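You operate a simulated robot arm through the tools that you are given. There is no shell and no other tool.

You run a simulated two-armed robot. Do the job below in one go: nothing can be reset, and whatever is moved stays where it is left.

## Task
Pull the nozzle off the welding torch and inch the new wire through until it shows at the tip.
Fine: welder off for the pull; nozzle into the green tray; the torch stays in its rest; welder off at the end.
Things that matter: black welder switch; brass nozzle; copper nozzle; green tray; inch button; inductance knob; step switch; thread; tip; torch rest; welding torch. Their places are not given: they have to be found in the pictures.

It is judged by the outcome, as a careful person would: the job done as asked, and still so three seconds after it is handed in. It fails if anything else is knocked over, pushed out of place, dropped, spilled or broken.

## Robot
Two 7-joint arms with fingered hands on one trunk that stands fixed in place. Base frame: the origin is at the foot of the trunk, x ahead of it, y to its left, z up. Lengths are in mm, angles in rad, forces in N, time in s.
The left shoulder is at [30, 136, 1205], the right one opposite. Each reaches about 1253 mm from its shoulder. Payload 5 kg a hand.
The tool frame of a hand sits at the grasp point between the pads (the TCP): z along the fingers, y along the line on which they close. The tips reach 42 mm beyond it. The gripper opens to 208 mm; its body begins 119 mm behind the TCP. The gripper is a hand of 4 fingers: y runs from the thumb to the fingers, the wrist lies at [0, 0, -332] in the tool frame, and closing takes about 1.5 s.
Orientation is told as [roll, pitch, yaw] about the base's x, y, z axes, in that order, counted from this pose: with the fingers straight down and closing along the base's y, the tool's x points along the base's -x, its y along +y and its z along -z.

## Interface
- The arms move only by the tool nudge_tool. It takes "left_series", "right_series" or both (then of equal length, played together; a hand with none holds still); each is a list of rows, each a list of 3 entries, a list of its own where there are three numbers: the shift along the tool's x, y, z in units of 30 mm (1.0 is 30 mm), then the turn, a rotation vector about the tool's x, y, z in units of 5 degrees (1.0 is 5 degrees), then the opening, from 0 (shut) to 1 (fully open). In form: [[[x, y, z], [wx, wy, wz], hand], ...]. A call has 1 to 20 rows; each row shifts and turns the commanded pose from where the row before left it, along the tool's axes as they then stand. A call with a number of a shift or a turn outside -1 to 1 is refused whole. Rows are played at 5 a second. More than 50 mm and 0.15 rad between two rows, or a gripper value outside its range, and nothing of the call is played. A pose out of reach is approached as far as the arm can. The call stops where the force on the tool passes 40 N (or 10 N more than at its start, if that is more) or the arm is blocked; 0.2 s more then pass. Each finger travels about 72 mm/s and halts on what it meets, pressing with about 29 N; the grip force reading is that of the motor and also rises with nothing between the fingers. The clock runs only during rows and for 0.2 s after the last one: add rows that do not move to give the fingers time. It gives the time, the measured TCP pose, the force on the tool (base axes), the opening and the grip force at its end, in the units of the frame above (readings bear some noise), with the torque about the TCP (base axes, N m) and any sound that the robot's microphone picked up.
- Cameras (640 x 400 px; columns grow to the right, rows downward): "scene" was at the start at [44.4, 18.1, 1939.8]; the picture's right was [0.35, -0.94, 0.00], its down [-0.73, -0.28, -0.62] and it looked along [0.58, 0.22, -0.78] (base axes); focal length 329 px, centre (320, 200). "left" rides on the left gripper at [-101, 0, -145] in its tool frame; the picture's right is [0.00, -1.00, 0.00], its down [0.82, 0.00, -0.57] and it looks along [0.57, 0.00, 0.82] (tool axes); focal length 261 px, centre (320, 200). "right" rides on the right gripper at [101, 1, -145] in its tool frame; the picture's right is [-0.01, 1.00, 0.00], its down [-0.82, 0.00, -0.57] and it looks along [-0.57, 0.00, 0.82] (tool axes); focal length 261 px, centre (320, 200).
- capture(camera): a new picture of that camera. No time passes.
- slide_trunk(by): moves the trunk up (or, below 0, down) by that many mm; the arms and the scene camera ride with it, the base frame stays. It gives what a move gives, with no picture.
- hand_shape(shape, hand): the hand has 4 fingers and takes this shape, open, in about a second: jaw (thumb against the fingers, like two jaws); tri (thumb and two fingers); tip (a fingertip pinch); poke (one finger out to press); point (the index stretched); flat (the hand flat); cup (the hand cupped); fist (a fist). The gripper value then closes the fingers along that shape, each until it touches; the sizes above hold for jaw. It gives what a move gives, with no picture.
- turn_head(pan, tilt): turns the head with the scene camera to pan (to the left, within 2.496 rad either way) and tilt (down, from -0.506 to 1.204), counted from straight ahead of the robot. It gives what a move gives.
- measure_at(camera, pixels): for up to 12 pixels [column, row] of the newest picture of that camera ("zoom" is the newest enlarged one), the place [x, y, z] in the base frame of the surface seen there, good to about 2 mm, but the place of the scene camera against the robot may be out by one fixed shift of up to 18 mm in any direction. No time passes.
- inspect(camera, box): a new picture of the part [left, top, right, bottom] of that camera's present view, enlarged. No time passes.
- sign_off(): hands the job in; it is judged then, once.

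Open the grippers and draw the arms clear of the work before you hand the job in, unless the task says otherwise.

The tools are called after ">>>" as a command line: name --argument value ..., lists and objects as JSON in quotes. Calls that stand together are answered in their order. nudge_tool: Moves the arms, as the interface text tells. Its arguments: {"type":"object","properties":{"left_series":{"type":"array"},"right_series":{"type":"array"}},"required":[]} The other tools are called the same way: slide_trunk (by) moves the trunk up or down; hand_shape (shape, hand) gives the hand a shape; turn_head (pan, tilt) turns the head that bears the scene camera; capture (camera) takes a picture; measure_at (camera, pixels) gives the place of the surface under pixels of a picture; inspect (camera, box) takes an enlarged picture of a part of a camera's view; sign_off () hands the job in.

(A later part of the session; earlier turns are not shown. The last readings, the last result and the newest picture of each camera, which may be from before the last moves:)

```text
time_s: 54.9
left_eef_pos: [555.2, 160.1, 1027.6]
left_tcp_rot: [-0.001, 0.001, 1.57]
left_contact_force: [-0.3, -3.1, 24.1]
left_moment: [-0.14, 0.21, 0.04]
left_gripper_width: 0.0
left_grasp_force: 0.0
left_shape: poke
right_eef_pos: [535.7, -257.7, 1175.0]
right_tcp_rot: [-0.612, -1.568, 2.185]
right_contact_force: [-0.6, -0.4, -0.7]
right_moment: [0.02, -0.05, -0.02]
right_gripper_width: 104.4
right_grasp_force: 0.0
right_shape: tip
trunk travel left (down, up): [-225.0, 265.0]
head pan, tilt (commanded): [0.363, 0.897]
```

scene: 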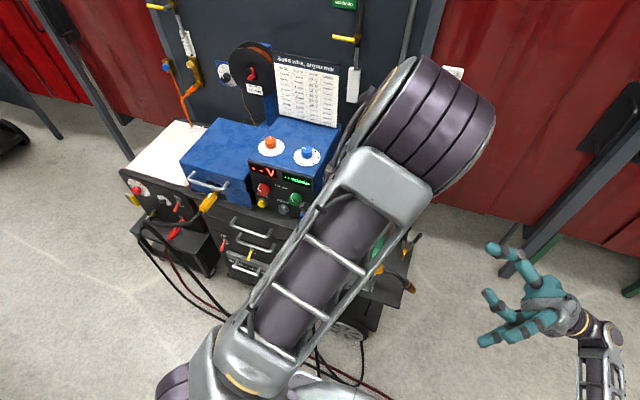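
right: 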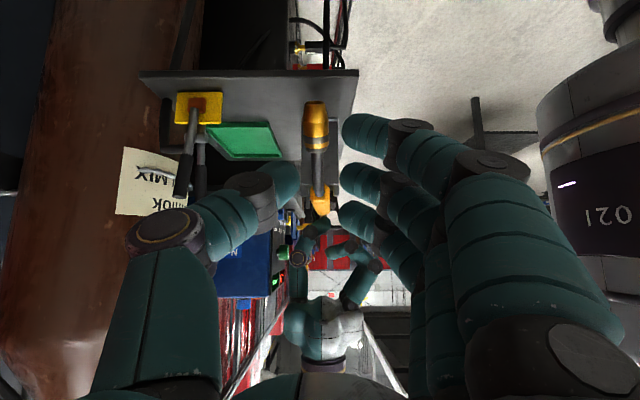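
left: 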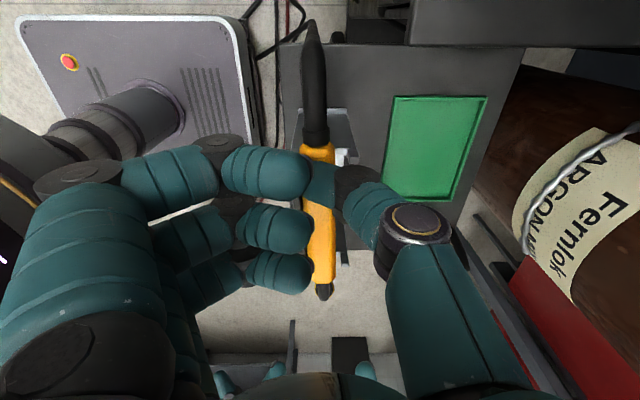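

A new call starts from the measured pose, now with fingers level. I turn a further 45° to get back to the 45° down-left orientation.

>>> nudge_tool --right_series '[[[0, 0, 0], [0, 1, 0], 0.5], [[0, 0, 0], [0, 1, 0], 0.5], [[0, 0, 0], [0, 1, 0], 0.5], [[0, 0, 0], [0, 1, 0], 0.5], [[0, 0, 0], [0, 1, 0], 0.5], [[0, 0, 0], [0, 1, 0], 0.5], [[0, 0, 0], [0, 1, 0], 0.5], [[0, 0, 0], [0, 1, 0], 0.5], [[0, 0, 0], [0, 1, 0], 0.5], [[0, 0, 0], [0, 0, 0], 0.5]]'

```text
time_s: 57.1
left_eef_pos: [555.3, 160.3, 1027.5]
left_tcp_rot: [-0.001, -0.001, 1.57]
left_contact_force: [-0.3, -0.8, 24.0]
left_moment: [-0.1, 0.14, 0.02]
left_gripper_width: 0.0
left_grasp_force: 0.1
left_shape: poke
right_eef_pos: [535.0, -258.0, 1173.3]
right_tcp_rot: [0.001, -0.785, 1.572]
right_contact_force: [1.2, 0.1, 0.0]
right_moment: [0.04, 0.0, 0.0]
right_gripper_width: 104.3
right_grasp_force: 0.1
right_shape: tip
trunk travel left (down, up): [-225.0, 265.0]
head pan, tilt (commanded): [0.363, 0.897]
```

Back at the wanted orientation. I move to a standoff 100 mm from the nozzle along the approach line and measure again.

>>> nudge_tool --right_series '[[[0.31, -0.147, 0.861], [0, 0, 0], 0.5], [[0.31, -0.147, 0.861], [0, 0, 0], 0.5], [[0.31, -0.147, 0.861], [0, 0, 0], 0.5], [[0.31, -0.147, 0.861], [0, 0, 0], 0.5], [[0.31, -0.147, 0.861], [0, 0, 0], 0.5], [[0.31, -0.147, 0.861], [0, 0, 0], 0.5], [[0.31, -0.147, 0.861], [0, 0, 0], 0.5], [[0, 0, 0], [0, 0, 0], 0.4]]'

>>> capture --camera "right"

>>> inspect --camera "right" --box '[270, 100, 370, 210]'

```text
time_s: 58.9
left_eef_pos: [555.1, 159.6, 1027.5]
left_tcp_rot: [-0.003, -0.001, 1.571]
left_contact_force: [1.8, -0.5, 24.7]
left_moment: [-0.07, 0.16, 0.01]
left_gripper_width: 0.0
left_grasp_force: 0.0
left_shape: poke
right_eef_pos: [565.2, -177.1, 1001.1]
right_tcp_rot: [-0.001, -0.785, 1.571]
right_contact_force: [-0.3, 0.2, 0.1]
right_moment: [-0.01, -0.04, -0.03]
right_gripper_width: 84.0
right_grasp_force: 0.0
right_shape: tip
trunk travel left (down, up): [-225.0, 265.0]
head pan, tilt (commanded): [0.363, 0.897]
```

```text
taken
```

right: 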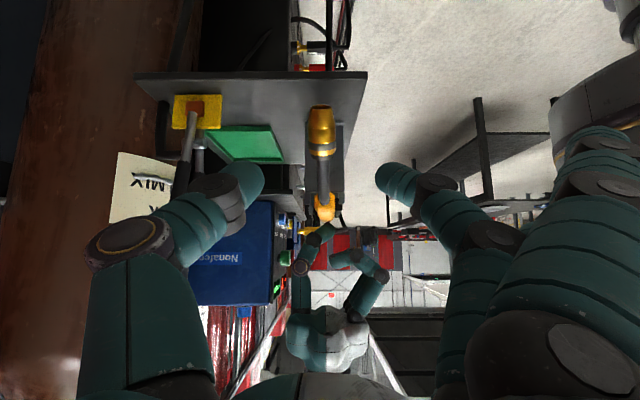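

```text
3.64 times, centred on (320, 155) of right
```

zoom: 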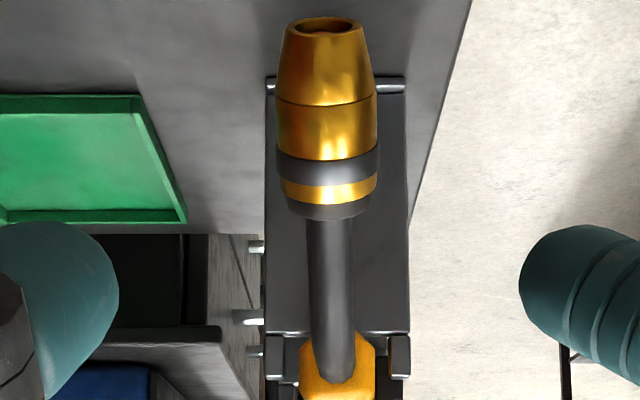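

The nozzle cylinder is at zoom rows 105–158, nearly centred between the tips. I measure it once more from here.

>>> measure_at --camera "right" --pixels '[[321, 130], [321, 136], [321, 142], [321, 148], [310, 136], [332, 136], [312, 132], [331, 132], [322, 165], [322, 185], [321, 120], [321, 110]]'

>>> measure_at --camera "right" --pixels '[[255, 175], [262, 180], [385, 180], [378, 175], [240, 190], [395, 190]]'

```text
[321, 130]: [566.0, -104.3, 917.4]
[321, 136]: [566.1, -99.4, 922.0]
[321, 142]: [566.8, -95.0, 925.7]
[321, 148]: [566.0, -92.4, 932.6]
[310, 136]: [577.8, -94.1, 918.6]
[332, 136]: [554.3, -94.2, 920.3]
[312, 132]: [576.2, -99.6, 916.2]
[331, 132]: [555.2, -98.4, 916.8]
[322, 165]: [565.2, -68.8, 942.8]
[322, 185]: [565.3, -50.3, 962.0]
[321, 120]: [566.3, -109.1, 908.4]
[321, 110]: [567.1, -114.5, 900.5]
```

```text
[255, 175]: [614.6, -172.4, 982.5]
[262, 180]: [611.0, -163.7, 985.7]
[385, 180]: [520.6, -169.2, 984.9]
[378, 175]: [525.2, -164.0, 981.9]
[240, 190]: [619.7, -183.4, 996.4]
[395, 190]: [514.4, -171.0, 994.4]
```

Nozzle mid-cylinder centre is (566,-89,912). I advance 80 mm along the approach line and check the picture.

>>> nudge_tool --right_series '[[[0.005, -0.008, 0.667], [0, 0, 0], 0.35], [[0.005, -0.008, 0.667], [0, 0, 0], 0.35], [[0.005, -0.008, 0.667], [0, 0, 0], 0.35], [[0.005, -0.006, 0.667], [0, 0, 0], 0.35], [[0, 0, 0], [0, 0, 0], 0.35]]'

>>> capture --camera "right"

>>> inspect --camera "scene" --box '[370, 220, 490, 310]'

```text
time_s: 60.1
left_eef_pos: [554.3, 159.8, 1025.8]
left_tcp_rot: [-0.001, -0.001, 1.571]
left_contact_force: [1.1, -2.0, 24.1]
left_moment: [-0.06, 0.19, 0.01]
left_gripper_width: 0.0
left_grasp_force: 0.1
left_shape: poke
right_eef_pos: [567.6, -120.6, 944.1]
right_tcp_rot: [0.001, -0.785, 1.572]
right_contact_force: [-0.2, -0.1, -0.7]
right_moment: [0.03, 0.02, 0.03]
right_gripper_width: 73.6
right_grasp_force: 0.0
right_shape: tip
trunk travel left (down, up): [-225.0, 265.0]
head pan, tilt (commanded): [0.363, 0.897]
```

```text
taken
```

right: 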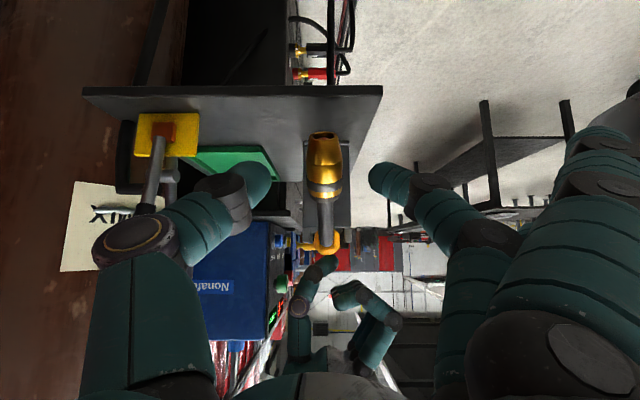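

```text
4.44 times, centred on (430, 265) of scene
```

zoom: 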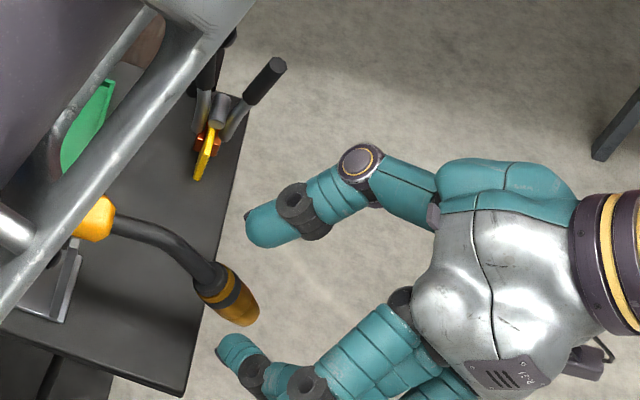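

The nozzle sits between the fingertips in both views. I advance the last 20 mm and half-close.

>>> nudge_tool --right_series '[[[0, 0, 0.333], [0, 0, 0], 0.35], [[0, 0, 0.333], [0, 0, 0], 0.35], [[0, 0, 0], [0, 0, 0], 0.3], [[0, 0, 0], [0, 0, 0], 0.25], [[0, 0, 0], [0, 0, 0], 0.25]]'

>>> capture --camera "right"

>>> inspect --camera "scene" --box '[390, 250, 450, 310]'

```text
time_s: 61.3
left_eef_pos: [554.6, 159.6, 1026.0]
left_tcp_rot: [0.0, 0.0, 1.571]
left_contact_force: [1.0, -0.8, 22.9]
left_moment: [-0.05, 0.17, 0.0]
left_gripper_width: 0.0
left_grasp_force: 0.0
left_shape: poke
right_eef_pos: [567.1, -105.4, 930.3]
right_tcp_rot: [0.001, -0.785, 1.571]
right_contact_force: [-0.6, -0.1, -0.7]
right_moment: [0.03, -0.04, -0.01]
right_gripper_width: 52.4
right_grasp_force: 0.0
right_shape: tip
trunk travel left (down, up): [-225.0, 265.0]
head pan, tilt (commanded): [0.363, 0.897]
```

```text
taken
```

right: 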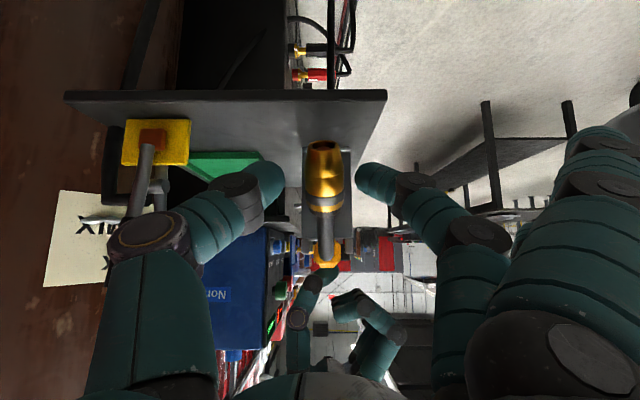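

```text
6.67 times, centred on (420, 280) of scene
```

zoom: 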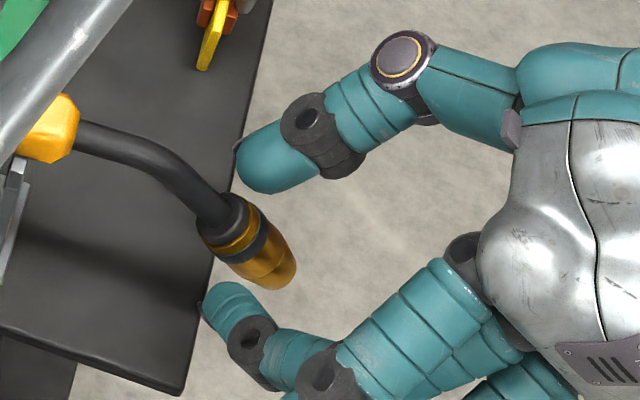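

The nozzle appears slightly right of the centre between the tips (325 against 320). I measure its flanks to centre the hand before closing.

>>> inspect --camera "right" --box '[270, 130, 370, 220]'

>>> measure_at --camera "right" --pixels '[[325, 170], [325, 178], [325, 185], [325, 190], [310, 178], [341, 178], [282, 175], [358, 172], [325, 200], [325, 215]]'

```text
4.44 times, centred on (320, 175) of right
```

zoom: 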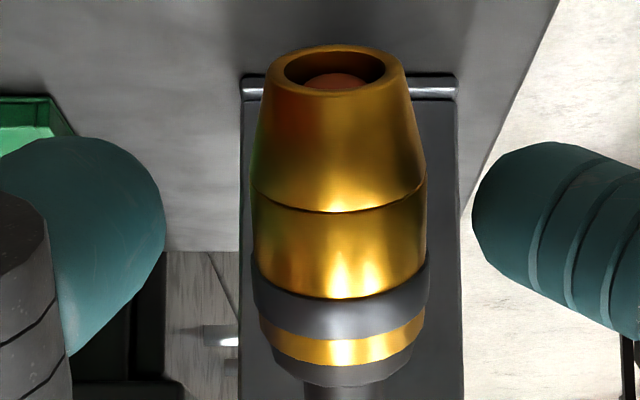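

```text
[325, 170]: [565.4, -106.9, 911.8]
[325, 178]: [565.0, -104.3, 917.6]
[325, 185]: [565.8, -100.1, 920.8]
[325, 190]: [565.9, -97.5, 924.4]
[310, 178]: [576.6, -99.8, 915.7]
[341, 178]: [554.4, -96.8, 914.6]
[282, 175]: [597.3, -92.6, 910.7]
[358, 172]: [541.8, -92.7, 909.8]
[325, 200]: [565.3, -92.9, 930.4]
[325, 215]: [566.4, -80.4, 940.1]
```

The tips' midpoint is x≈569.5 while the nozzle is at x≈565.5, so I shift the hand 4 mm toward the robot and then close on the nozzle.

>>> nudge_tool --right_series '[[[0, 0.133, 0], [0, 0, 0], 0.25], [[0, 0, 0], [0, 0, 0], 0.2], [[0, 0, 0], [0, 0, 0], 0.16], [[0, 0, 0], [0, 0, 0], 0.13], [[0, 0, 0], [0, 0, 0], 0.1], [[0, 0, 0], [0, 0, 0], 0.08], [[0, 0, 0], [0, 0, 0], 0.08]]'

>>> inspect --camera "right" --box '[270, 130, 370, 220]'

>>> inspect --camera "scene" --box '[390, 250, 450, 310]'

```text
time_s: 62.9
left_eef_pos: [554.7, 159.9, 1026.3]
left_tcp_rot: [-0.003, -0.001, 1.571]
left_contact_force: [-0.1, -1.4, 24.7]
left_moment: [-0.11, 0.16, 0.02]
left_gripper_width: 0.2
left_grasp_force: 0.0
left_shape: poke
right_eef_pos: [565.2, -105.6, 931.7]
right_tcp_rot: [0.001, -0.786, 1.57]
right_contact_force: [-0.4, 3.0, -1.9]
right_moment: [0.0, -0.1, -0.06]
right_gripper_width: 23.9
right_grasp_force: 28.8
right_shape: tip
trunk travel left (down, up): [-225.0, 265.0]
head pan, tilt (commanded): [0.363, 0.897]
```

```text
4.44 times, centred on (320, 175) of right
```

zoom: 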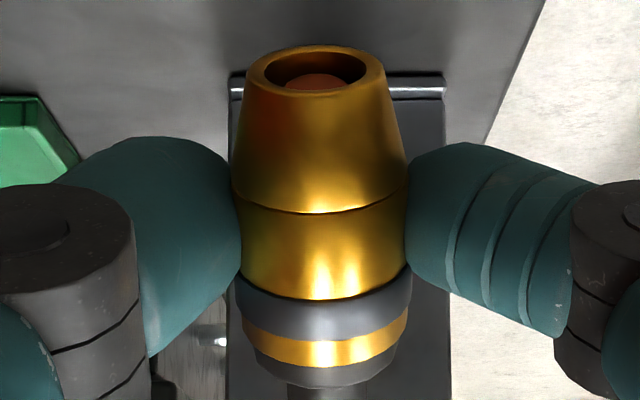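

```text
6.67 times, centred on (420, 280) of scene
```

zoom: 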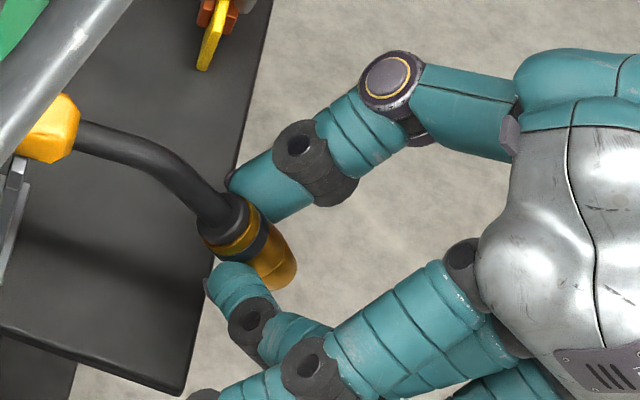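

The nozzle is gripped (blocked at 23.9, grip 28.8 N) and centred. The welder is off, the left thumb holds the handle; I start pulling slowly along the nozzle axis.

>>> nudge_tool --right_series '[[[0, 0, 0], [0, 0, 0], 0.0], [[0.08, 0, 0], [0, 0, 0], 0.0], [[0.08, 0, 0], [0, 0, 0], 0.0], [[0.08, 0, 0], [0, 0, 0], 0.0], [[0.08, 0, 0], [0, 0, 0], 0.0]]'

>>> inspect --camera "right" --box '[270, 130, 370, 220]'

>>> inspect --camera "scene" --box '[390, 250, 450, 310]'

```text
time_s: 64.1
left_eef_pos: [554.5, 160.6, 1026.0]
left_tcp_rot: [-0.001, 0.0, 1.57]
left_contact_force: [0.7, -2.3, 24.4]
left_moment: [-0.11, 0.16, 0.04]
left_gripper_width: 0.0
left_grasp_force: 0.1
left_shape: poke
right_eef_pos: [562.7, -112.7, 924.4]
right_tcp_rot: [0.001, -0.785, 1.569]
right_contact_force: [0.6, 0.2, 0.3]
right_moment: [0.01, -0.01, 0.02]
right_gripper_width: 24.1
right_grasp_force: 29.0
right_shape: tip
trunk travel left (down, up): [-225.0, 265.0]
head pan, tilt (commanded): [0.363, 0.897]
```

```text
4.44 times, centred on (320, 175) of right
```

zoom: 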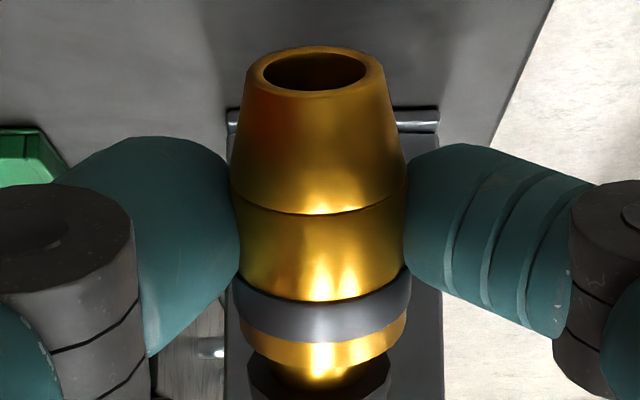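

```text
6.67 times, centred on (420, 280) of scene
```

zoom: 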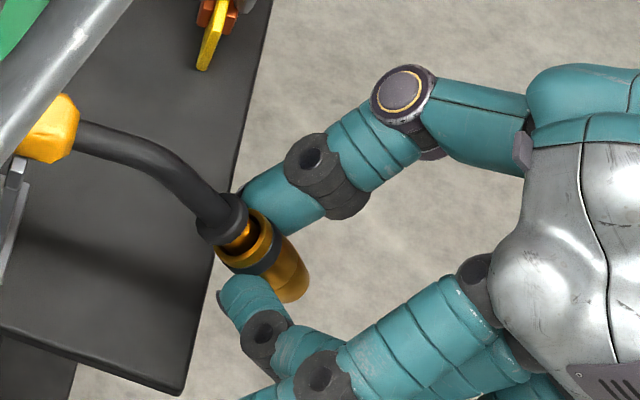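

The nozzle slides off cleanly with almost no force; the dark collar stays with the torch. I continue the pull along the same line.

>>> nudge_tool --right_series '[[[0.1, 0, 0], [0, 0, 0], 0.0], [[0.1, 0, 0], [0, 0, 0], 0.0], [[0.12, 0, 0], [0, 0, 0], 0.0], [[0.15, 0, 0], [0, 0, 0], 0.0], [[0.15, 0, 0], [0, 0, 0], 0.0], [[0.15, 0, 0], [0, 0, 0], 0.0], [[0.15, 0, 0], [0, 0, 0], 0.0], [[0.15, 0, 0], [0, 0, 0], 0.0]]'

>>> inspect --camera "right" --box '[270, 130, 370, 220]'

>>> inspect --camera "scene" --box '[390, 250, 450, 310]'

```text
time_s: 65.9
left_eef_pos: [554.4, 160.1, 1026.4]
left_tcp_rot: [-0.002, 0.0, 1.57]
left_contact_force: [0.2, -0.6, 22.9]
left_moment: [-0.04, 0.14, 0.02]
left_gripper_width: 0.0
left_grasp_force: 0.0
left_shape: poke
right_eef_pos: [564.4, -135.5, 900.7]
right_tcp_rot: [0.0, -0.785, 1.571]
right_contact_force: [-0.6, -0.3, -0.5]
right_moment: [0.0, 0.03, 0.0]
right_gripper_width: 24.1
right_grasp_force: 29.3
right_shape: tip
trunk travel left (down, up): [-225.0, 265.0]
head pan, tilt (commanded): [0.363, 0.897]
```

```text
4.44 times, centred on (320, 175) of right
```

zoom: 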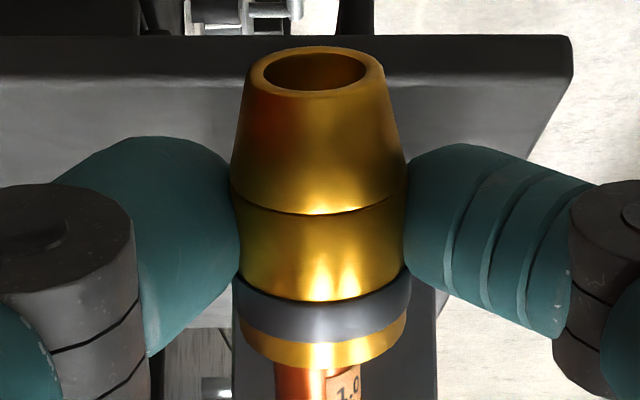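

```text
6.67 times, centred on (420, 280) of scene
```

zoom: 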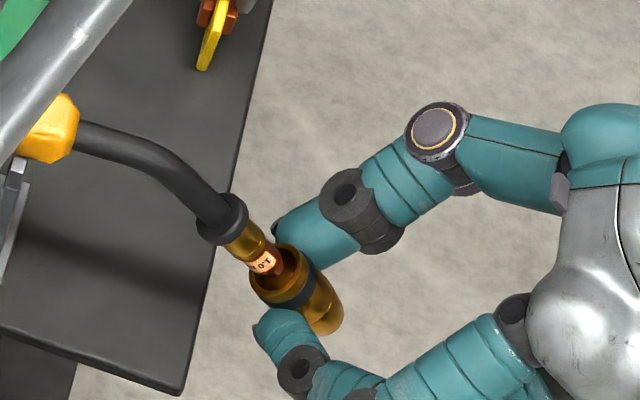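

The copper contact tip marked "1.0" is coming into view. I pull another 40 mm or so to clear it.

>>> nudge_tool --right_series '[[[0.15, 0, 0], [0, 0, 0], 0.0], [[0.2, 0, 0], [0, 0, 0], 0.0], [[0.2, 0, 0], [0, 0, 0], 0.0], [[0.2, 0, 0], [0, 0, 0], 0.0], [[0.2, 0, 0], [0, 0, 0], 0.0], [[0.2, 0, 0], [0, 0, 0], 0.0], [[0.3, 0, 0], [0, 0, 0], 0.0]]'

>>> inspect --camera "right" --box '[270, 130, 370, 220]'

>>> inspect --camera "scene" --box '[390, 250, 450, 310]'

```text
time_s: 67.5
left_eef_pos: [555.5, 160.1, 1027.8]
left_tcp_rot: [-0.001, -0.001, 1.57]
left_contact_force: [0.0, -0.9, 24.6]
left_moment: [-0.08, 0.13, 0.02]
left_gripper_width: 0.1
left_grasp_force: 0.0
left_shape: poke
right_eef_pos: [562.3, -165.8, 869.9]
right_tcp_rot: [0.001, -0.785, 1.57]
right_contact_force: [-0.1, -0.8, 0.2]
right_moment: [0.01, 0.01, -0.01]
right_gripper_width: 24.2
right_grasp_force: 28.5
right_shape: tip
trunk travel left (down, up): [-225.0, 265.0]
head pan, tilt (commanded): [0.363, 0.897]
```

```text
4.44 times, centred on (320, 175) of right
```

zoom: 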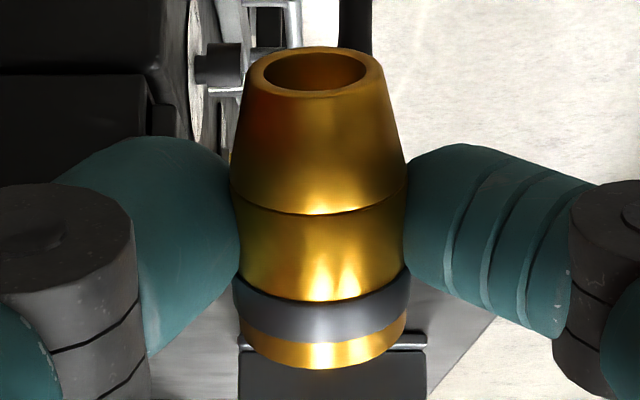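

```text
6.67 times, centred on (420, 280) of scene
```

zoom: 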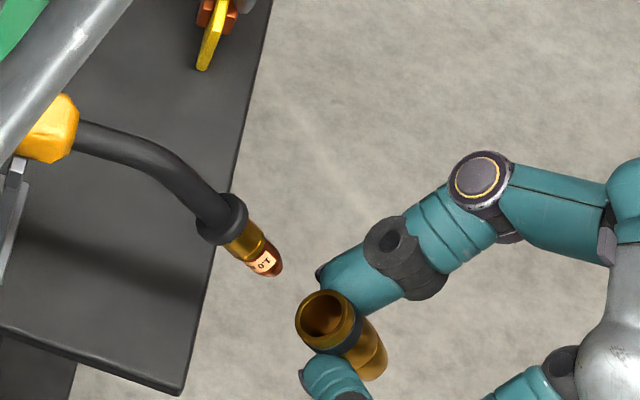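

The nozzle is off and the contact tip is bare, with no wire showing yet. I lift the left thumb off the handle and move the right hand right and then up, keeping the nozzle gripped.

>>> nudge_tool --right_series '[[[0.63, 0, -0.63], [0, 0, 0], 0.0], [[0.63, 0, -0.63], [0, 0, 0], 0.0], [[0.63, 0, -0.63], [0, 0, 0], 0.0], [[-0.66, 0, -0.66], [0, 0, 0], 0.0], [[-0.66, 0, -0.66], [0, 0, 0], 0.0], [[-0.66, 0, -0.66], [0, 0, 0], 0.0], [[-0.66, 0, -0.66], [0, 0, 0], 0.0], [[-0.66, 0, -0.66], [0, 0, 0], 0.0], [[-0.66, 0, -0.66], [0, 0, 0], 0.0], [[-0.66, 0, -0.66], [0, 0, 0], 0.0], [[-0.66, 0, -0.66], [0, 0, 0], 0.0], [[-0.66, 0, -0.66], [0, 0, 0], 0.0], [[-0.66, 0, -0.66], [0, 0, 0], 0.0]]' --left_series '[[[0, 0, -0.2], [0, 0, 0], 1], [[0, 0, -0.8], [0, 0, 0], 1], [[0, 0, -1], [0, 0, 0], 1], [[-0.91, 0.337, -0.52], [0, 0, 0], 1], [[-0.91, 0.337, -0.52], [0, 0, 0], 1], [[-0.91, 0.337, -0.52], [0, 0, 0], 1], [[-0.91, 0.337, -0.52], [0, 0, 0], 1], [[-0.91, 0.337, -0.52], [0, 0, 0], 1], [[-0.91, 0.337, -0.52], [0, 0, 0], 1], [[-0.91, 0.337, -0.52], [0, 0, 0], 1], [[-0.91, 0.337, -0.52], [0, 0, 0], 1], [[-0.91, 0.337, -0.52], [0, 0, 0], 1], [[-0.91, 0.337, -0.52], [0, 0, 0], 1]]'

>>> capture --camera "scene"

>>> capture --camera "right"

```text
time_s: 70.3
left_eef_pos: [452.0, 433.1, 1242.9]
left_tcp_rot: [0.0, 0.002, 1.57]
left_contact_force: [-0.6, 0.7, 0.6]
left_moment: [-0.13, -0.05, 0.0]
left_gripper_width: 0.0
left_grasp_force: 0.0
left_shape: poke
right_eef_pos: [562.8, -243.4, 1150.3]
right_tcp_rot: [0.0, -0.786, 1.571]
right_contact_force: [-1.0, 0.9, 0.2]
right_moment: [-0.13, -0.05, -0.05]
right_gripper_width: 24.0
right_grasp_force: 28.9
right_shape: tip
trunk travel left (down, up): [-225.0, 265.0]
head pan, tilt (commanded): [0.363, 0.897]
```

```text
taken
```

scene: 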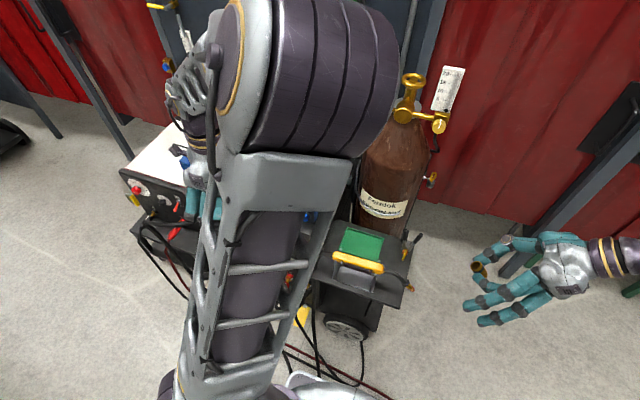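

```text
taken
```

right: 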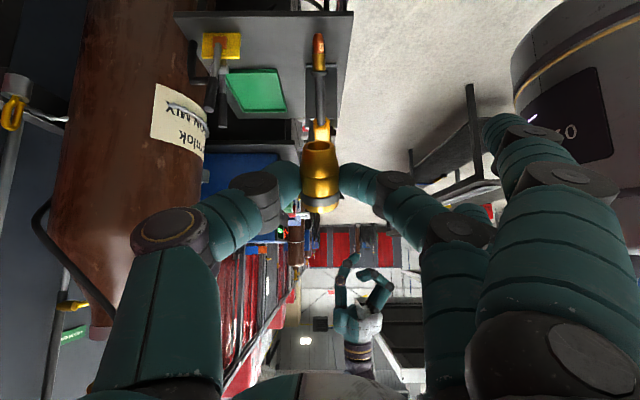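

Nozzle is still held. I'll check that the torch sits properly in its rest after releasing it.

>>> inspect --camera "scene" --box '[320, 220, 430, 310]'

>>> inspect --camera "right" --box '[180, 10, 360, 150]'

>>> measure_at --camera "right" --pixels '[[229, 75], [280, 73], [285, 105], [247, 110], [255, 90], [319, 90], [320, 120]]'

```text
4.44 times, centred on (375, 265) of scene
```

zoom: 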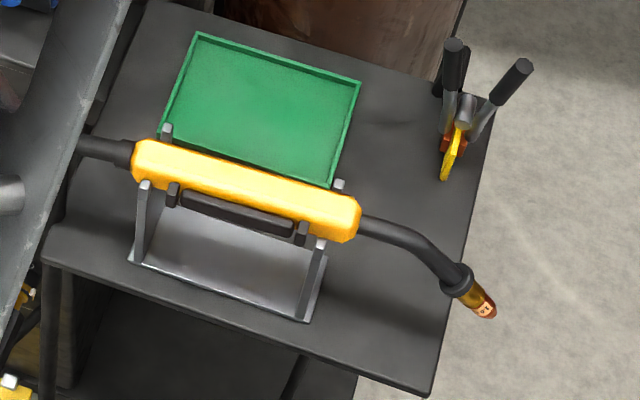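

```text
2.86 times, centred on (270, 80) of right
```

zoom: 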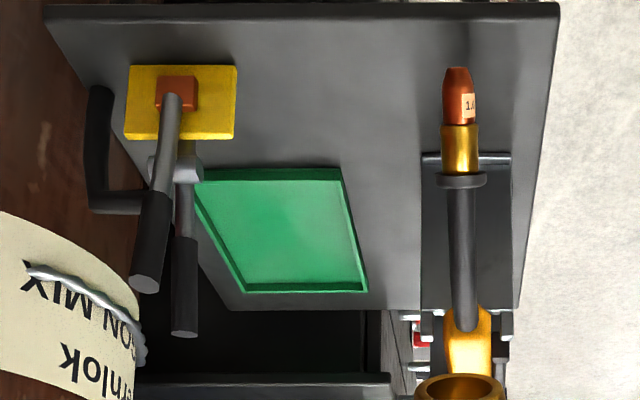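

```text
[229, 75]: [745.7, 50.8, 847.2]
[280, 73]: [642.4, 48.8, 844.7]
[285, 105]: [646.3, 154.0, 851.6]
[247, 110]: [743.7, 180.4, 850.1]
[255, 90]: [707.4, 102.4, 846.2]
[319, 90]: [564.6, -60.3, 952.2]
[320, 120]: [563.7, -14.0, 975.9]
```

The torch is well seated with the bare tip showing, and the tray spans about x 647–752, y 40–183, floor z≈846. For setting the nozzle down I'll turn the right hand so it points down leaning slightly from the right, spare fingers toward +y above the cart; I first measure the neighbours (cylinder, feeder side, cart top).

>>> measure_at --camera "right" --pixels '[[195, 120], [200, 150], [190, 200], [240, 170], [230, 155], [270, 160], [290, 150], [300, 140], [180, 90], [212, 95], [226, 60], [205, 45]]'

>>> measure_at --camera "scene" --pixels '[[345, 200], [350, 222], [362, 200], [372, 180], [375, 220], [400, 215], [332, 235], [320, 250], [385, 150], [352, 180], [360, 215], [410, 200]]'

```text
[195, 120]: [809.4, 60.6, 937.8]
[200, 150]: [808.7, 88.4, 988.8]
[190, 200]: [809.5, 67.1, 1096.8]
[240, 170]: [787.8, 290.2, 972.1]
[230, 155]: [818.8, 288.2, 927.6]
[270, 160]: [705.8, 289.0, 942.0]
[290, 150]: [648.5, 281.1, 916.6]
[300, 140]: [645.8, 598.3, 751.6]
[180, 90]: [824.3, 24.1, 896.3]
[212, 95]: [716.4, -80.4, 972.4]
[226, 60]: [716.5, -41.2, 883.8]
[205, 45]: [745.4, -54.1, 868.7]
```

```text
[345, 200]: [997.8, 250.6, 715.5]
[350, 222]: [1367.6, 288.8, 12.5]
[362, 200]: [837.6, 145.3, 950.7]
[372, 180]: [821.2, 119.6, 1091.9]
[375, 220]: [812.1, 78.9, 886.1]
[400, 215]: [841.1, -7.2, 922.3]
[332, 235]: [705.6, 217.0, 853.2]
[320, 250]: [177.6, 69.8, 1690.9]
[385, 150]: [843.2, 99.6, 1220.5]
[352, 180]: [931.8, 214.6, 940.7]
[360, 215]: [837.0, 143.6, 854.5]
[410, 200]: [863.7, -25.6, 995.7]
```

The cylinder front is x≈808, feeder side y≈289, cart top z≈917: the planned pose clears all of them. I turn the right hand, still holding the nozzle, in free space.

>>> nudge_tool --right_series '[[[0, 0, 0], [0, 0, 1], 0.0], [[0, 0, 0], [0, 0, 1], 0.0], [[0, 0, 0], [0, 0, 1], 0.0], [[0, 0, 0], [0, 0, 1], 0.0], [[0, 0, 0], [0, 0, 1], 0.0], [[0, 0, 0], [0, 0, 1], 0.0], [[0, 0, 0], [0, 0, 1], 0.0], [[0, 0, 0], [0, 0, 1], 0.0], [[0, 0, 0], [0, 0, 1], 0.0], [[0, 0, 0], [0, 0, 1], 0.0], [[0, 0, 0], [0, 0, 1], 0.0], [[0, 0, 0], [0, 0, 1], 0.0], [[0, 0, 0], [0, 0, 1], 0.0], [[0, 0, 0], [0, 0, 1], 0.0], [[0, 0, 0], [0, 0, 1], 0.0], [[0, 0, 0], [0, 0, 1], 0.0], [[0, 0, 0], [0, 0, 1], 0.0], [[0, 0, 0], [0, 0, 1], 0.0]]'

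>>> nudge_tool --right_series '[[[0, 0, 0], [1, 0, 0], 0.0], [[0, 0, 0], [1, 0, 0], 0.0], [[0, 0, 0], [1, 0, 0], 0.0], [[0, 0, 0], [1, 0, 0], 0.0], [[0, 0, 0], [1, 0, 0], 0.0], [[0, 0, 0], [0, 0, 0], 0.0]]' --left_series '[[[0, 0, 0], [0, 0, 1], 1], [[0, 0, 0], [0, 0, 1], 1], [[0, 0, 0], [0, 0, 1], 1], [[0, 0, 0], [0, 0, 1], 1], [[0, 0, 0], [0, 0, 1], 1], [[0, 0, 0], [0, 0, 1], 1]]'

>>> capture --camera "right"

>>> capture --camera "scene"

```text
time_s: 74.1
left_eef_pos: [453.9, 432.5, 1242.2]
left_tcp_rot: [0.0, 0.001, 1.572]
left_contact_force: [-0.3, -0.2, -0.5]
left_moment: [-0.02, -0.01, 0.0]
left_gripper_width: 0.0
left_grasp_force: 0.1
left_shape: poke
right_eef_pos: [563.8, -247.2, 1149.7]
right_tcp_rot: [0.786, 0.001, -0.003]
right_contact_force: [0.1, -0.1, -1.4]
right_moment: [-0.03, -0.01, 0.01]
right_gripper_width: 24.2
right_grasp_force: 29.1
right_shape: tip
trunk travel left (down, up): [-225.0, 265.0]
head pan, tilt (commanded): [0.363, 0.897]
```

```text
time_s: 75.5
left_eef_pos: [454.3, 431.8, 1243.2]
left_tcp_rot: [0.001, -0.001, 1.045]
left_contact_force: [0.3, 0.1, 0.0]
left_moment: [0.04, 0.0, -0.01]
left_gripper_width: 0.3
left_grasp_force: 0.0
left_shape: poke
right_eef_pos: [564.6, -246.5, 1148.3]
right_tcp_rot: [0.35, 0.0, -0.001]
right_contact_force: [-0.3, 0.6, -0.8]
right_moment: [0.03, 0.01, 0.01]
right_gripper_width: 23.8
right_grasp_force: 28.7
right_shape: tip
trunk travel left (down, up): [-225.0, 265.0]
head pan, tilt (commanded): [0.363, 0.897]
```

```text
taken
```

right: 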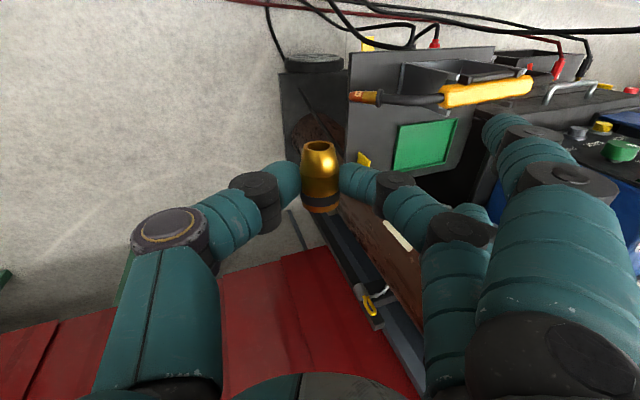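

```text
taken
```

scene: 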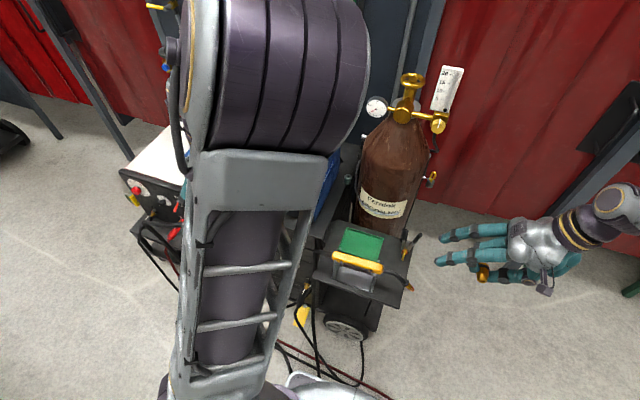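

The hand is now at 20° lean with the nozzle across x. I first bring the left arm back to its easy orientation so it doesn't crowd the right arm.

>>> nudge_tool --left_series '[[[0, 0, 0], [0, 0, 1], 1], [[0, 0, 0], [0, 0, 1], 1], [[0, 0, 0], [0, 0, 1], 1], [[0, 0, 0], [0, 0, 1], 1], [[0, 0, 0], [0, 0, 1], 1], [[0, 0, 0], [0, 0, 1], 1], [[0, 0, 0], [0, 0, 1], 1], [[0, 0, 0], [0, 0, 1], 1], [[0, 0, 0], [0, 0, 1], 1], [[0, 0, 0], [0, 0, 1], 1], [[0, 0, 0], [0, 0, 1], 1], [[0, 0, 0], [0, 0, 1], 1]]'

>>> capture --camera "scene"

```text
time_s: 78.1
left_eef_pos: [454.1, 433.3, 1242.0]
left_tcp_rot: [-0.001, 0.0, -0.001]
left_contact_force: [-0.3, -0.7, -0.1]
left_moment: [0.03, -0.03, -0.01]
left_gripper_width: 0.0
left_grasp_force: 0.1
left_shape: poke
right_eef_pos: [565.7, -245.2, 1148.0]
right_tcp_rot: [0.349, 0.0, -0.002]
right_contact_force: [0.2, 0.5, -0.3]
right_moment: [-0.01, -0.04, 0.01]
right_gripper_width: 23.9
right_grasp_force: 29.6
right_shape: tip
trunk travel left (down, up): [-225.0, 265.0]
head pan, tilt (commanded): [0.363, 0.897]
```

```text
taken
```

scene: 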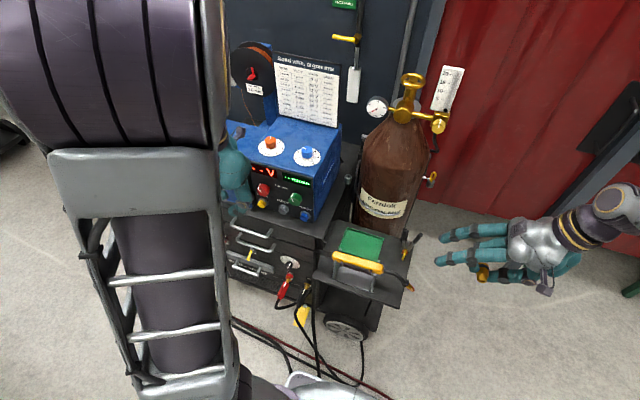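

The scene view is clear again, with the feeder, tray and torch visible. Now I carry the nozzle over the tray at height.

>>> nudge_tool --right_series '[[[-0.397, 0.921, 0.493], [0, 0, 0], 0.0], [[-0.397, 0.921, 0.493], [0, 0, 0], 0.0], [[-0.397, 0.921, 0.493], [0, 0, 0], 0.0], [[-0.397, 0.921, 0.493], [0, 0, 0], 0.0], [[-0.397, 0.921, 0.493], [0, 0, 0], 0.0], [[-0.397, 0.921, 0.493], [0, 0, 0], 0.0], [[-0.397, 0.921, 0.493], [0, 0, 0], 0.0], [[-0.397, 0.921, 0.493], [0, 0, 0], 0.0], [[-0.397, 0.921, 0.493], [0, 0, 0], 0.0], [[-0.397, 0.921, 0.493], [0, 0, 0], 0.0], [[-0.397, 0.921, 0.493], [0, 0, 0], 0.0], [[0, 0, 0], [0, 0, 0], 0.0]]'

>>> capture --camera "right"

>>> capture --camera "scene"

```text
time_s: 80.7
left_eef_pos: [454.2, 433.0, 1242.5]
left_tcp_rot: [0.002, 0.0, 0.0]
left_contact_force: [-0.3, -1.0, 0.7]
left_moment: [0.1, -0.03, 0.04]
left_gripper_width: 0.0
left_grasp_force: 0.1
left_shape: poke
right_eef_pos: [695.4, 94.7, 1100.3]
right_tcp_rot: [0.348, 0.0, 0.001]
right_contact_force: [0.2, -1.1, -0.8]
right_moment: [0.11, -0.02, -0.01]
right_gripper_width: 23.8
right_grasp_force: 28.8
right_shape: tip
trunk travel left (down, up): [-225.0, 265.0]
head pan, tilt (commanded): [0.363, 0.897]
```

```text
taken
```

right: 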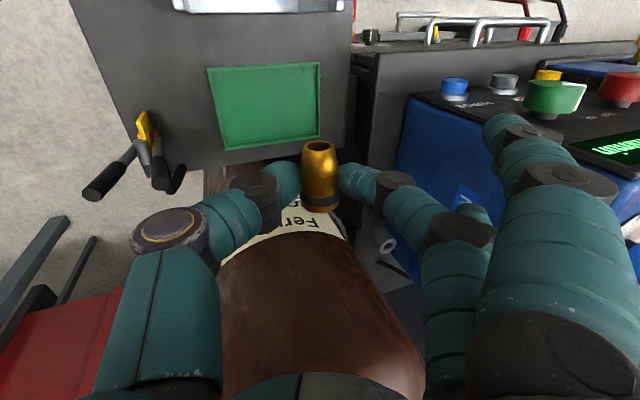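

```text
taken
```

scene: 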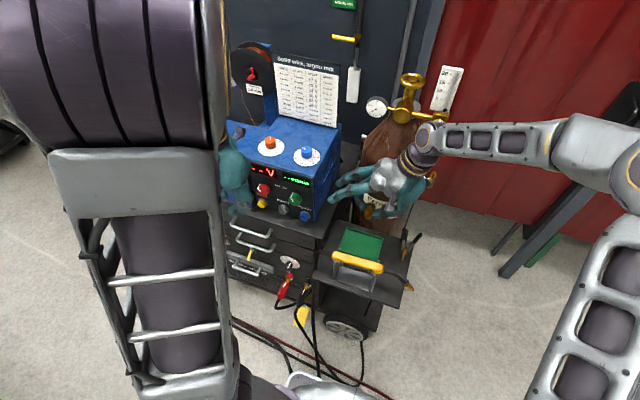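

The nozzle is above the tray, clear of the torch and pliers. I lower straight down 130 mm and look again.

>>> nudge_tool --right_series '[[[0, -0.247, 0.679], [0, 0, 0], 0.0], [[0, -0.247, 0.679], [0, 0, 0], 0.0], [[0, -0.247, 0.679], [0, 0, 0], 0.0], [[0, -0.247, 0.679], [0, 0, 0], 0.0], [[0, -0.247, 0.679], [0, 0, 0], 0.0], [[0, -0.247, 0.679], [0, 0, 0], 0.0], [[0, 0, 0], [0, 0, 0], 0.0]]'

>>> capture --camera "right"

>>> inspect --camera "scene" --box '[300, 150, 450, 290]'

```text
time_s: 82.3
left_eef_pos: [453.9, 432.1, 1242.0]
left_tcp_rot: [0.0, 0.0, 0.0]
left_contact_force: [-0.2, 0.6, 0.0]
left_moment: [-0.02, -0.03, -0.01]
left_gripper_width: 0.1
left_grasp_force: 0.1
left_shape: poke
right_eef_pos: [693.6, 94.3, 969.5]
right_tcp_rot: [0.349, 0.0, 0.0]
right_contact_force: [-0.5, -0.6, -0.5]
right_moment: [0.02, -0.03, -0.02]
right_gripper_width: 23.8
right_grasp_force: 29.1
right_shape: tip
trunk travel left (down, up): [-225.0, 265.0]
head pan, tilt (commanded): [0.363, 0.897]
```

```text
taken
```

right: 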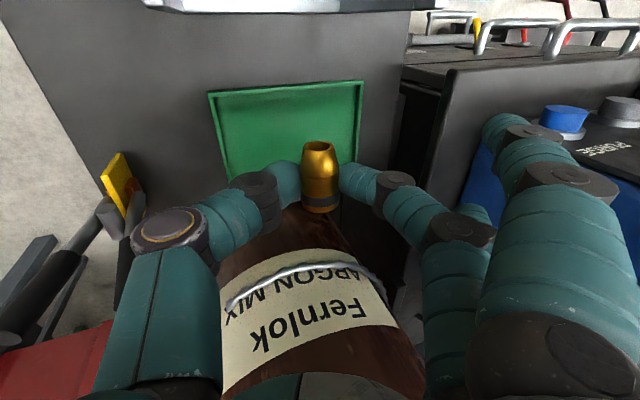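

```text
2.86 times, centred on (375, 220) of scene
```

zoom: 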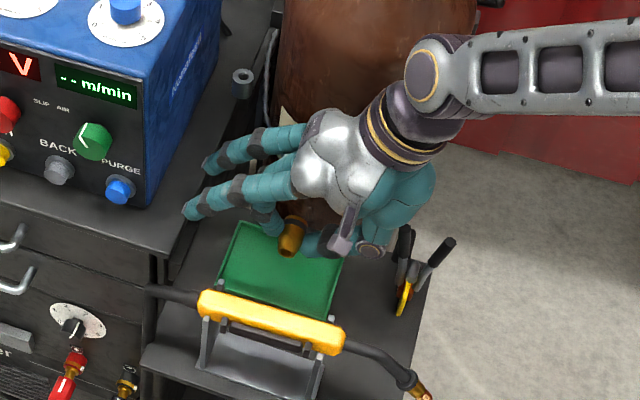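

Clearances look fine. I lower another 60 mm.

>>> nudge_tool --right_series '[[[0, -0.171, 0.47], [0, 0, 0], 0.0], [[0, -0.171, 0.47], [0, 0, 0], 0.0], [[0, -0.171, 0.47], [0, 0, 0], 0.0], [[0, -0.171, 0.47], [0, 0, 0], 0.0], [[0, 0, 0], [0, 0, 0], 0.0]]'

>>> capture --camera "right"

>>> inspect --camera "scene" --box '[320, 180, 430, 290]'

```text
time_s: 83.5
left_eef_pos: [454.7, 433.8, 1242.5]
left_tcp_rot: [0.0, 0.0, -0.001]
left_contact_force: [0.8, -0.3, -0.5]
left_moment: [0.03, -0.02, 0.03]
left_gripper_width: 0.1
left_grasp_force: 0.0
left_shape: poke
right_eef_pos: [695.2, 92.9, 910.2]
right_tcp_rot: [0.349, 0.0, 0.001]
right_contact_force: [-0.1, -0.5, -0.6]
right_moment: [-0.04, -0.01, -0.03]
right_gripper_width: 23.9
right_grasp_force: 29.7
right_shape: tip
trunk travel left (down, up): [-225.0, 265.0]
head pan, tilt (commanded): [0.363, 0.897]
```

```text
taken
```

right: 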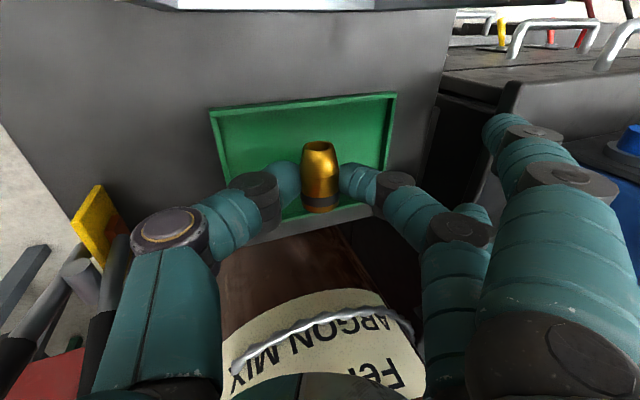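

```text
3.64 times, centred on (375, 235) of scene
```

zoom: 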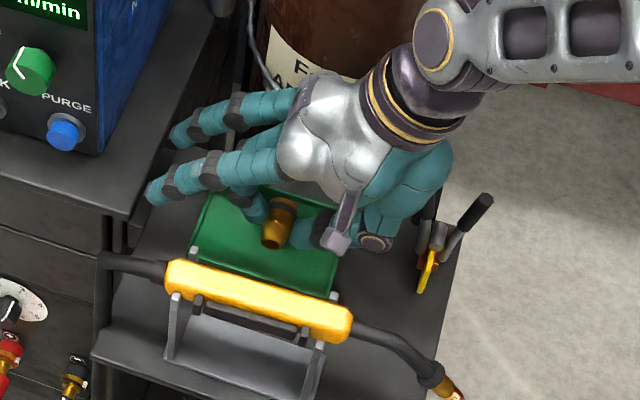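

The nozzle is over the tray with its axis about 40 mm above the floor. I lower 16 mm slowly, watching for contact.

>>> nudge_tool --right_series '[[[0, -0.046, 0.125], [0, 0, 0], 0.0], [[0, -0.046, 0.125], [0, 0, 0], 0.0], [[0, -0.046, 0.125], [0, 0, 0], 0.0], [[0, -0.046, 0.125], [0, 0, 0], 0.0], [[0, 0, 0], [0, 0, 0], 0.0]]'

>>> inspect --camera "right" --box '[200, 80, 440, 230]'

>>> inspect --camera "scene" --box '[340, 210, 400, 260]'

```text
time_s: 84.7
left_eef_pos: [455.5, 432.3, 1244.0]
left_tcp_rot: [0.0, 0.0, -0.001]
left_contact_force: [-1.1, 0.7, -0.3]
left_moment: [0.03, 0.01, 0.01]
left_gripper_width: 0.0
left_grasp_force: 0.1
left_shape: poke
right_eef_pos: [696.6, 92.9, 895.8]
right_tcp_rot: [0.35, -0.002, -0.002]
right_contact_force: [0.8, -3.5, 15.4]
right_moment: [-0.4, 0.04, -0.01]
right_gripper_width: 24.7
right_grasp_force: 28.5
right_shape: tip
trunk travel left (down, up): [-225.0, 265.0]
head pan, tilt (commanded): [0.363, 0.897]
```

```text
2.67 times, centred on (320, 155) of right
```

zoom: 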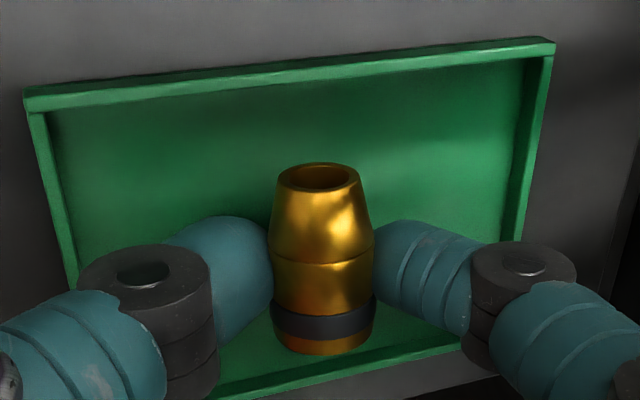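

```text
8.00 times, centred on (370, 235) of scene
```

zoom: 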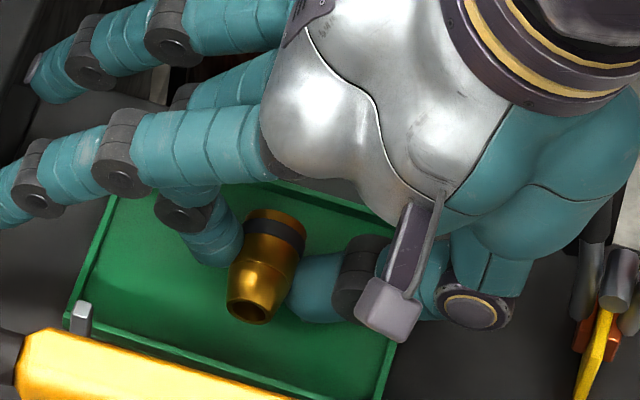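

Contact shows 15 N, with the moment placing it at the thumb touching the tray floor; the nozzle is about 11 mm above. I raise slightly to unload, then open a little so that the nozzle settles between the fingers.

>>> nudge_tool --right_series '[[[0, 0.023, -0.063], [0, 0, 0], 0.0], [[0, 0.011, -0.031], [0, 0, 0], 0.11], [[0, 0.011, -0.031], [0, 0, 0], 0.13], [[0, 0.011, -0.031], [0, 0, 0], 0.15], [[0, 0.011, -0.031], [0, 0, 0], 0.17], [[0, 0, 0], [0, 0, 0], 0.17], [[0, 0, 0], [0, 0, 0], 0.17]]'

>>> inspect --camera "right" --box '[200, 80, 440, 230]'

>>> inspect --camera "scene" --box '[340, 210, 400, 260]'

```text
time_s: 86.3
left_eef_pos: [454.4, 433.6, 1242.6]
left_tcp_rot: [0.001, 0.0, -0.001]
left_contact_force: [0.4, -0.5, 0.0]
left_moment: [0.01, 0.0, -0.04]
left_gripper_width: 0.2
left_grasp_force: 0.0
left_shape: poke
right_eef_pos: [695.3, 96.1, 901.6]
right_tcp_rot: [0.348, -0.001, 0.0]
right_contact_force: [0.3, -0.4, -0.3]
right_moment: [0.02, -0.01, 0.02]
right_gripper_width: 34.8
right_grasp_force: 0.0
right_shape: tip
trunk travel left (down, up): [-225.0, 265.0]
head pan, tilt (commanded): [0.363, 0.897]
```

```text
2.67 times, centred on (320, 155) of right
```

zoom: 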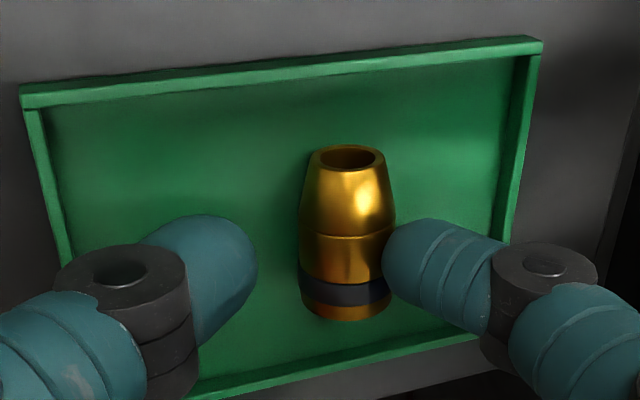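

```text
8.00 times, centred on (370, 235) of scene
```

zoom: 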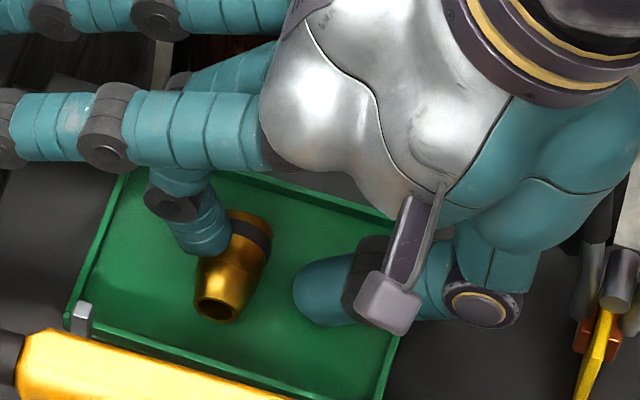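

The nozzle has settled in the tray beside the finger, with no force on the hand. I open slightly more while rising, then lift straight up.

>>> nudge_tool --right_series '[[[0, 0.034, -0.094], [0, 0, 0], 0.2], [[0, 0.034, -0.094], [0, 0, 0], 0.23], [[0, 0.057, -0.157], [0, 0, 0], 0.23], [[0, 0.114, -0.313], [0, 0, 0], 0.23], [[0, 0.228, -0.627], [0, 0, 0], 0.23], [[0, 0.228, -0.627], [0, 0, 0], 0.23], [[0, 0.228, -0.627], [0, 0, 0], 0.23]]'

>>> inspect --camera "right" --box '[160, 50, 400, 230]'

>>> inspect --camera "scene" --box '[330, 200, 420, 275]'

```text
time_s: 87.9
left_eef_pos: [454.6, 433.3, 1243.1]
left_tcp_rot: [-0.002, 0.002, 0.0]
left_contact_force: [-0.4, -0.4, 0.2]
left_moment: [0.0, -0.1, 0.0]
left_gripper_width: 0.0
left_grasp_force: 0.0
left_shape: poke
right_eef_pos: [695.5, 94.0, 981.5]
right_tcp_rot: [0.35, 0.002, 0.0]
right_contact_force: [0.0, -0.9, -0.3]
right_moment: [-0.01, -0.08, -0.01]
right_gripper_width: 47.2
right_grasp_force: 0.0
right_shape: tip
trunk travel left (down, up): [-225.0, 265.0]
head pan, tilt (commanded): [0.363, 0.897]
```

```text
2.22 times, centred on (280, 140) of right
```

zoom: 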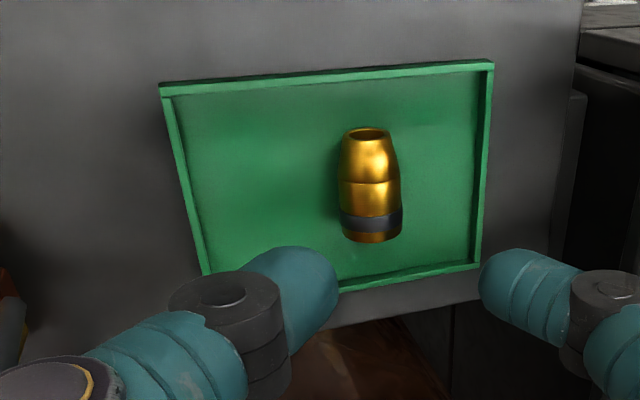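

```text
5.33 times, centred on (375, 238) of scene
```

zoom: 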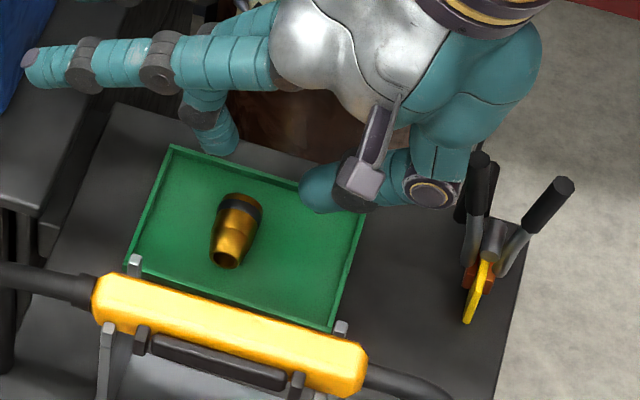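

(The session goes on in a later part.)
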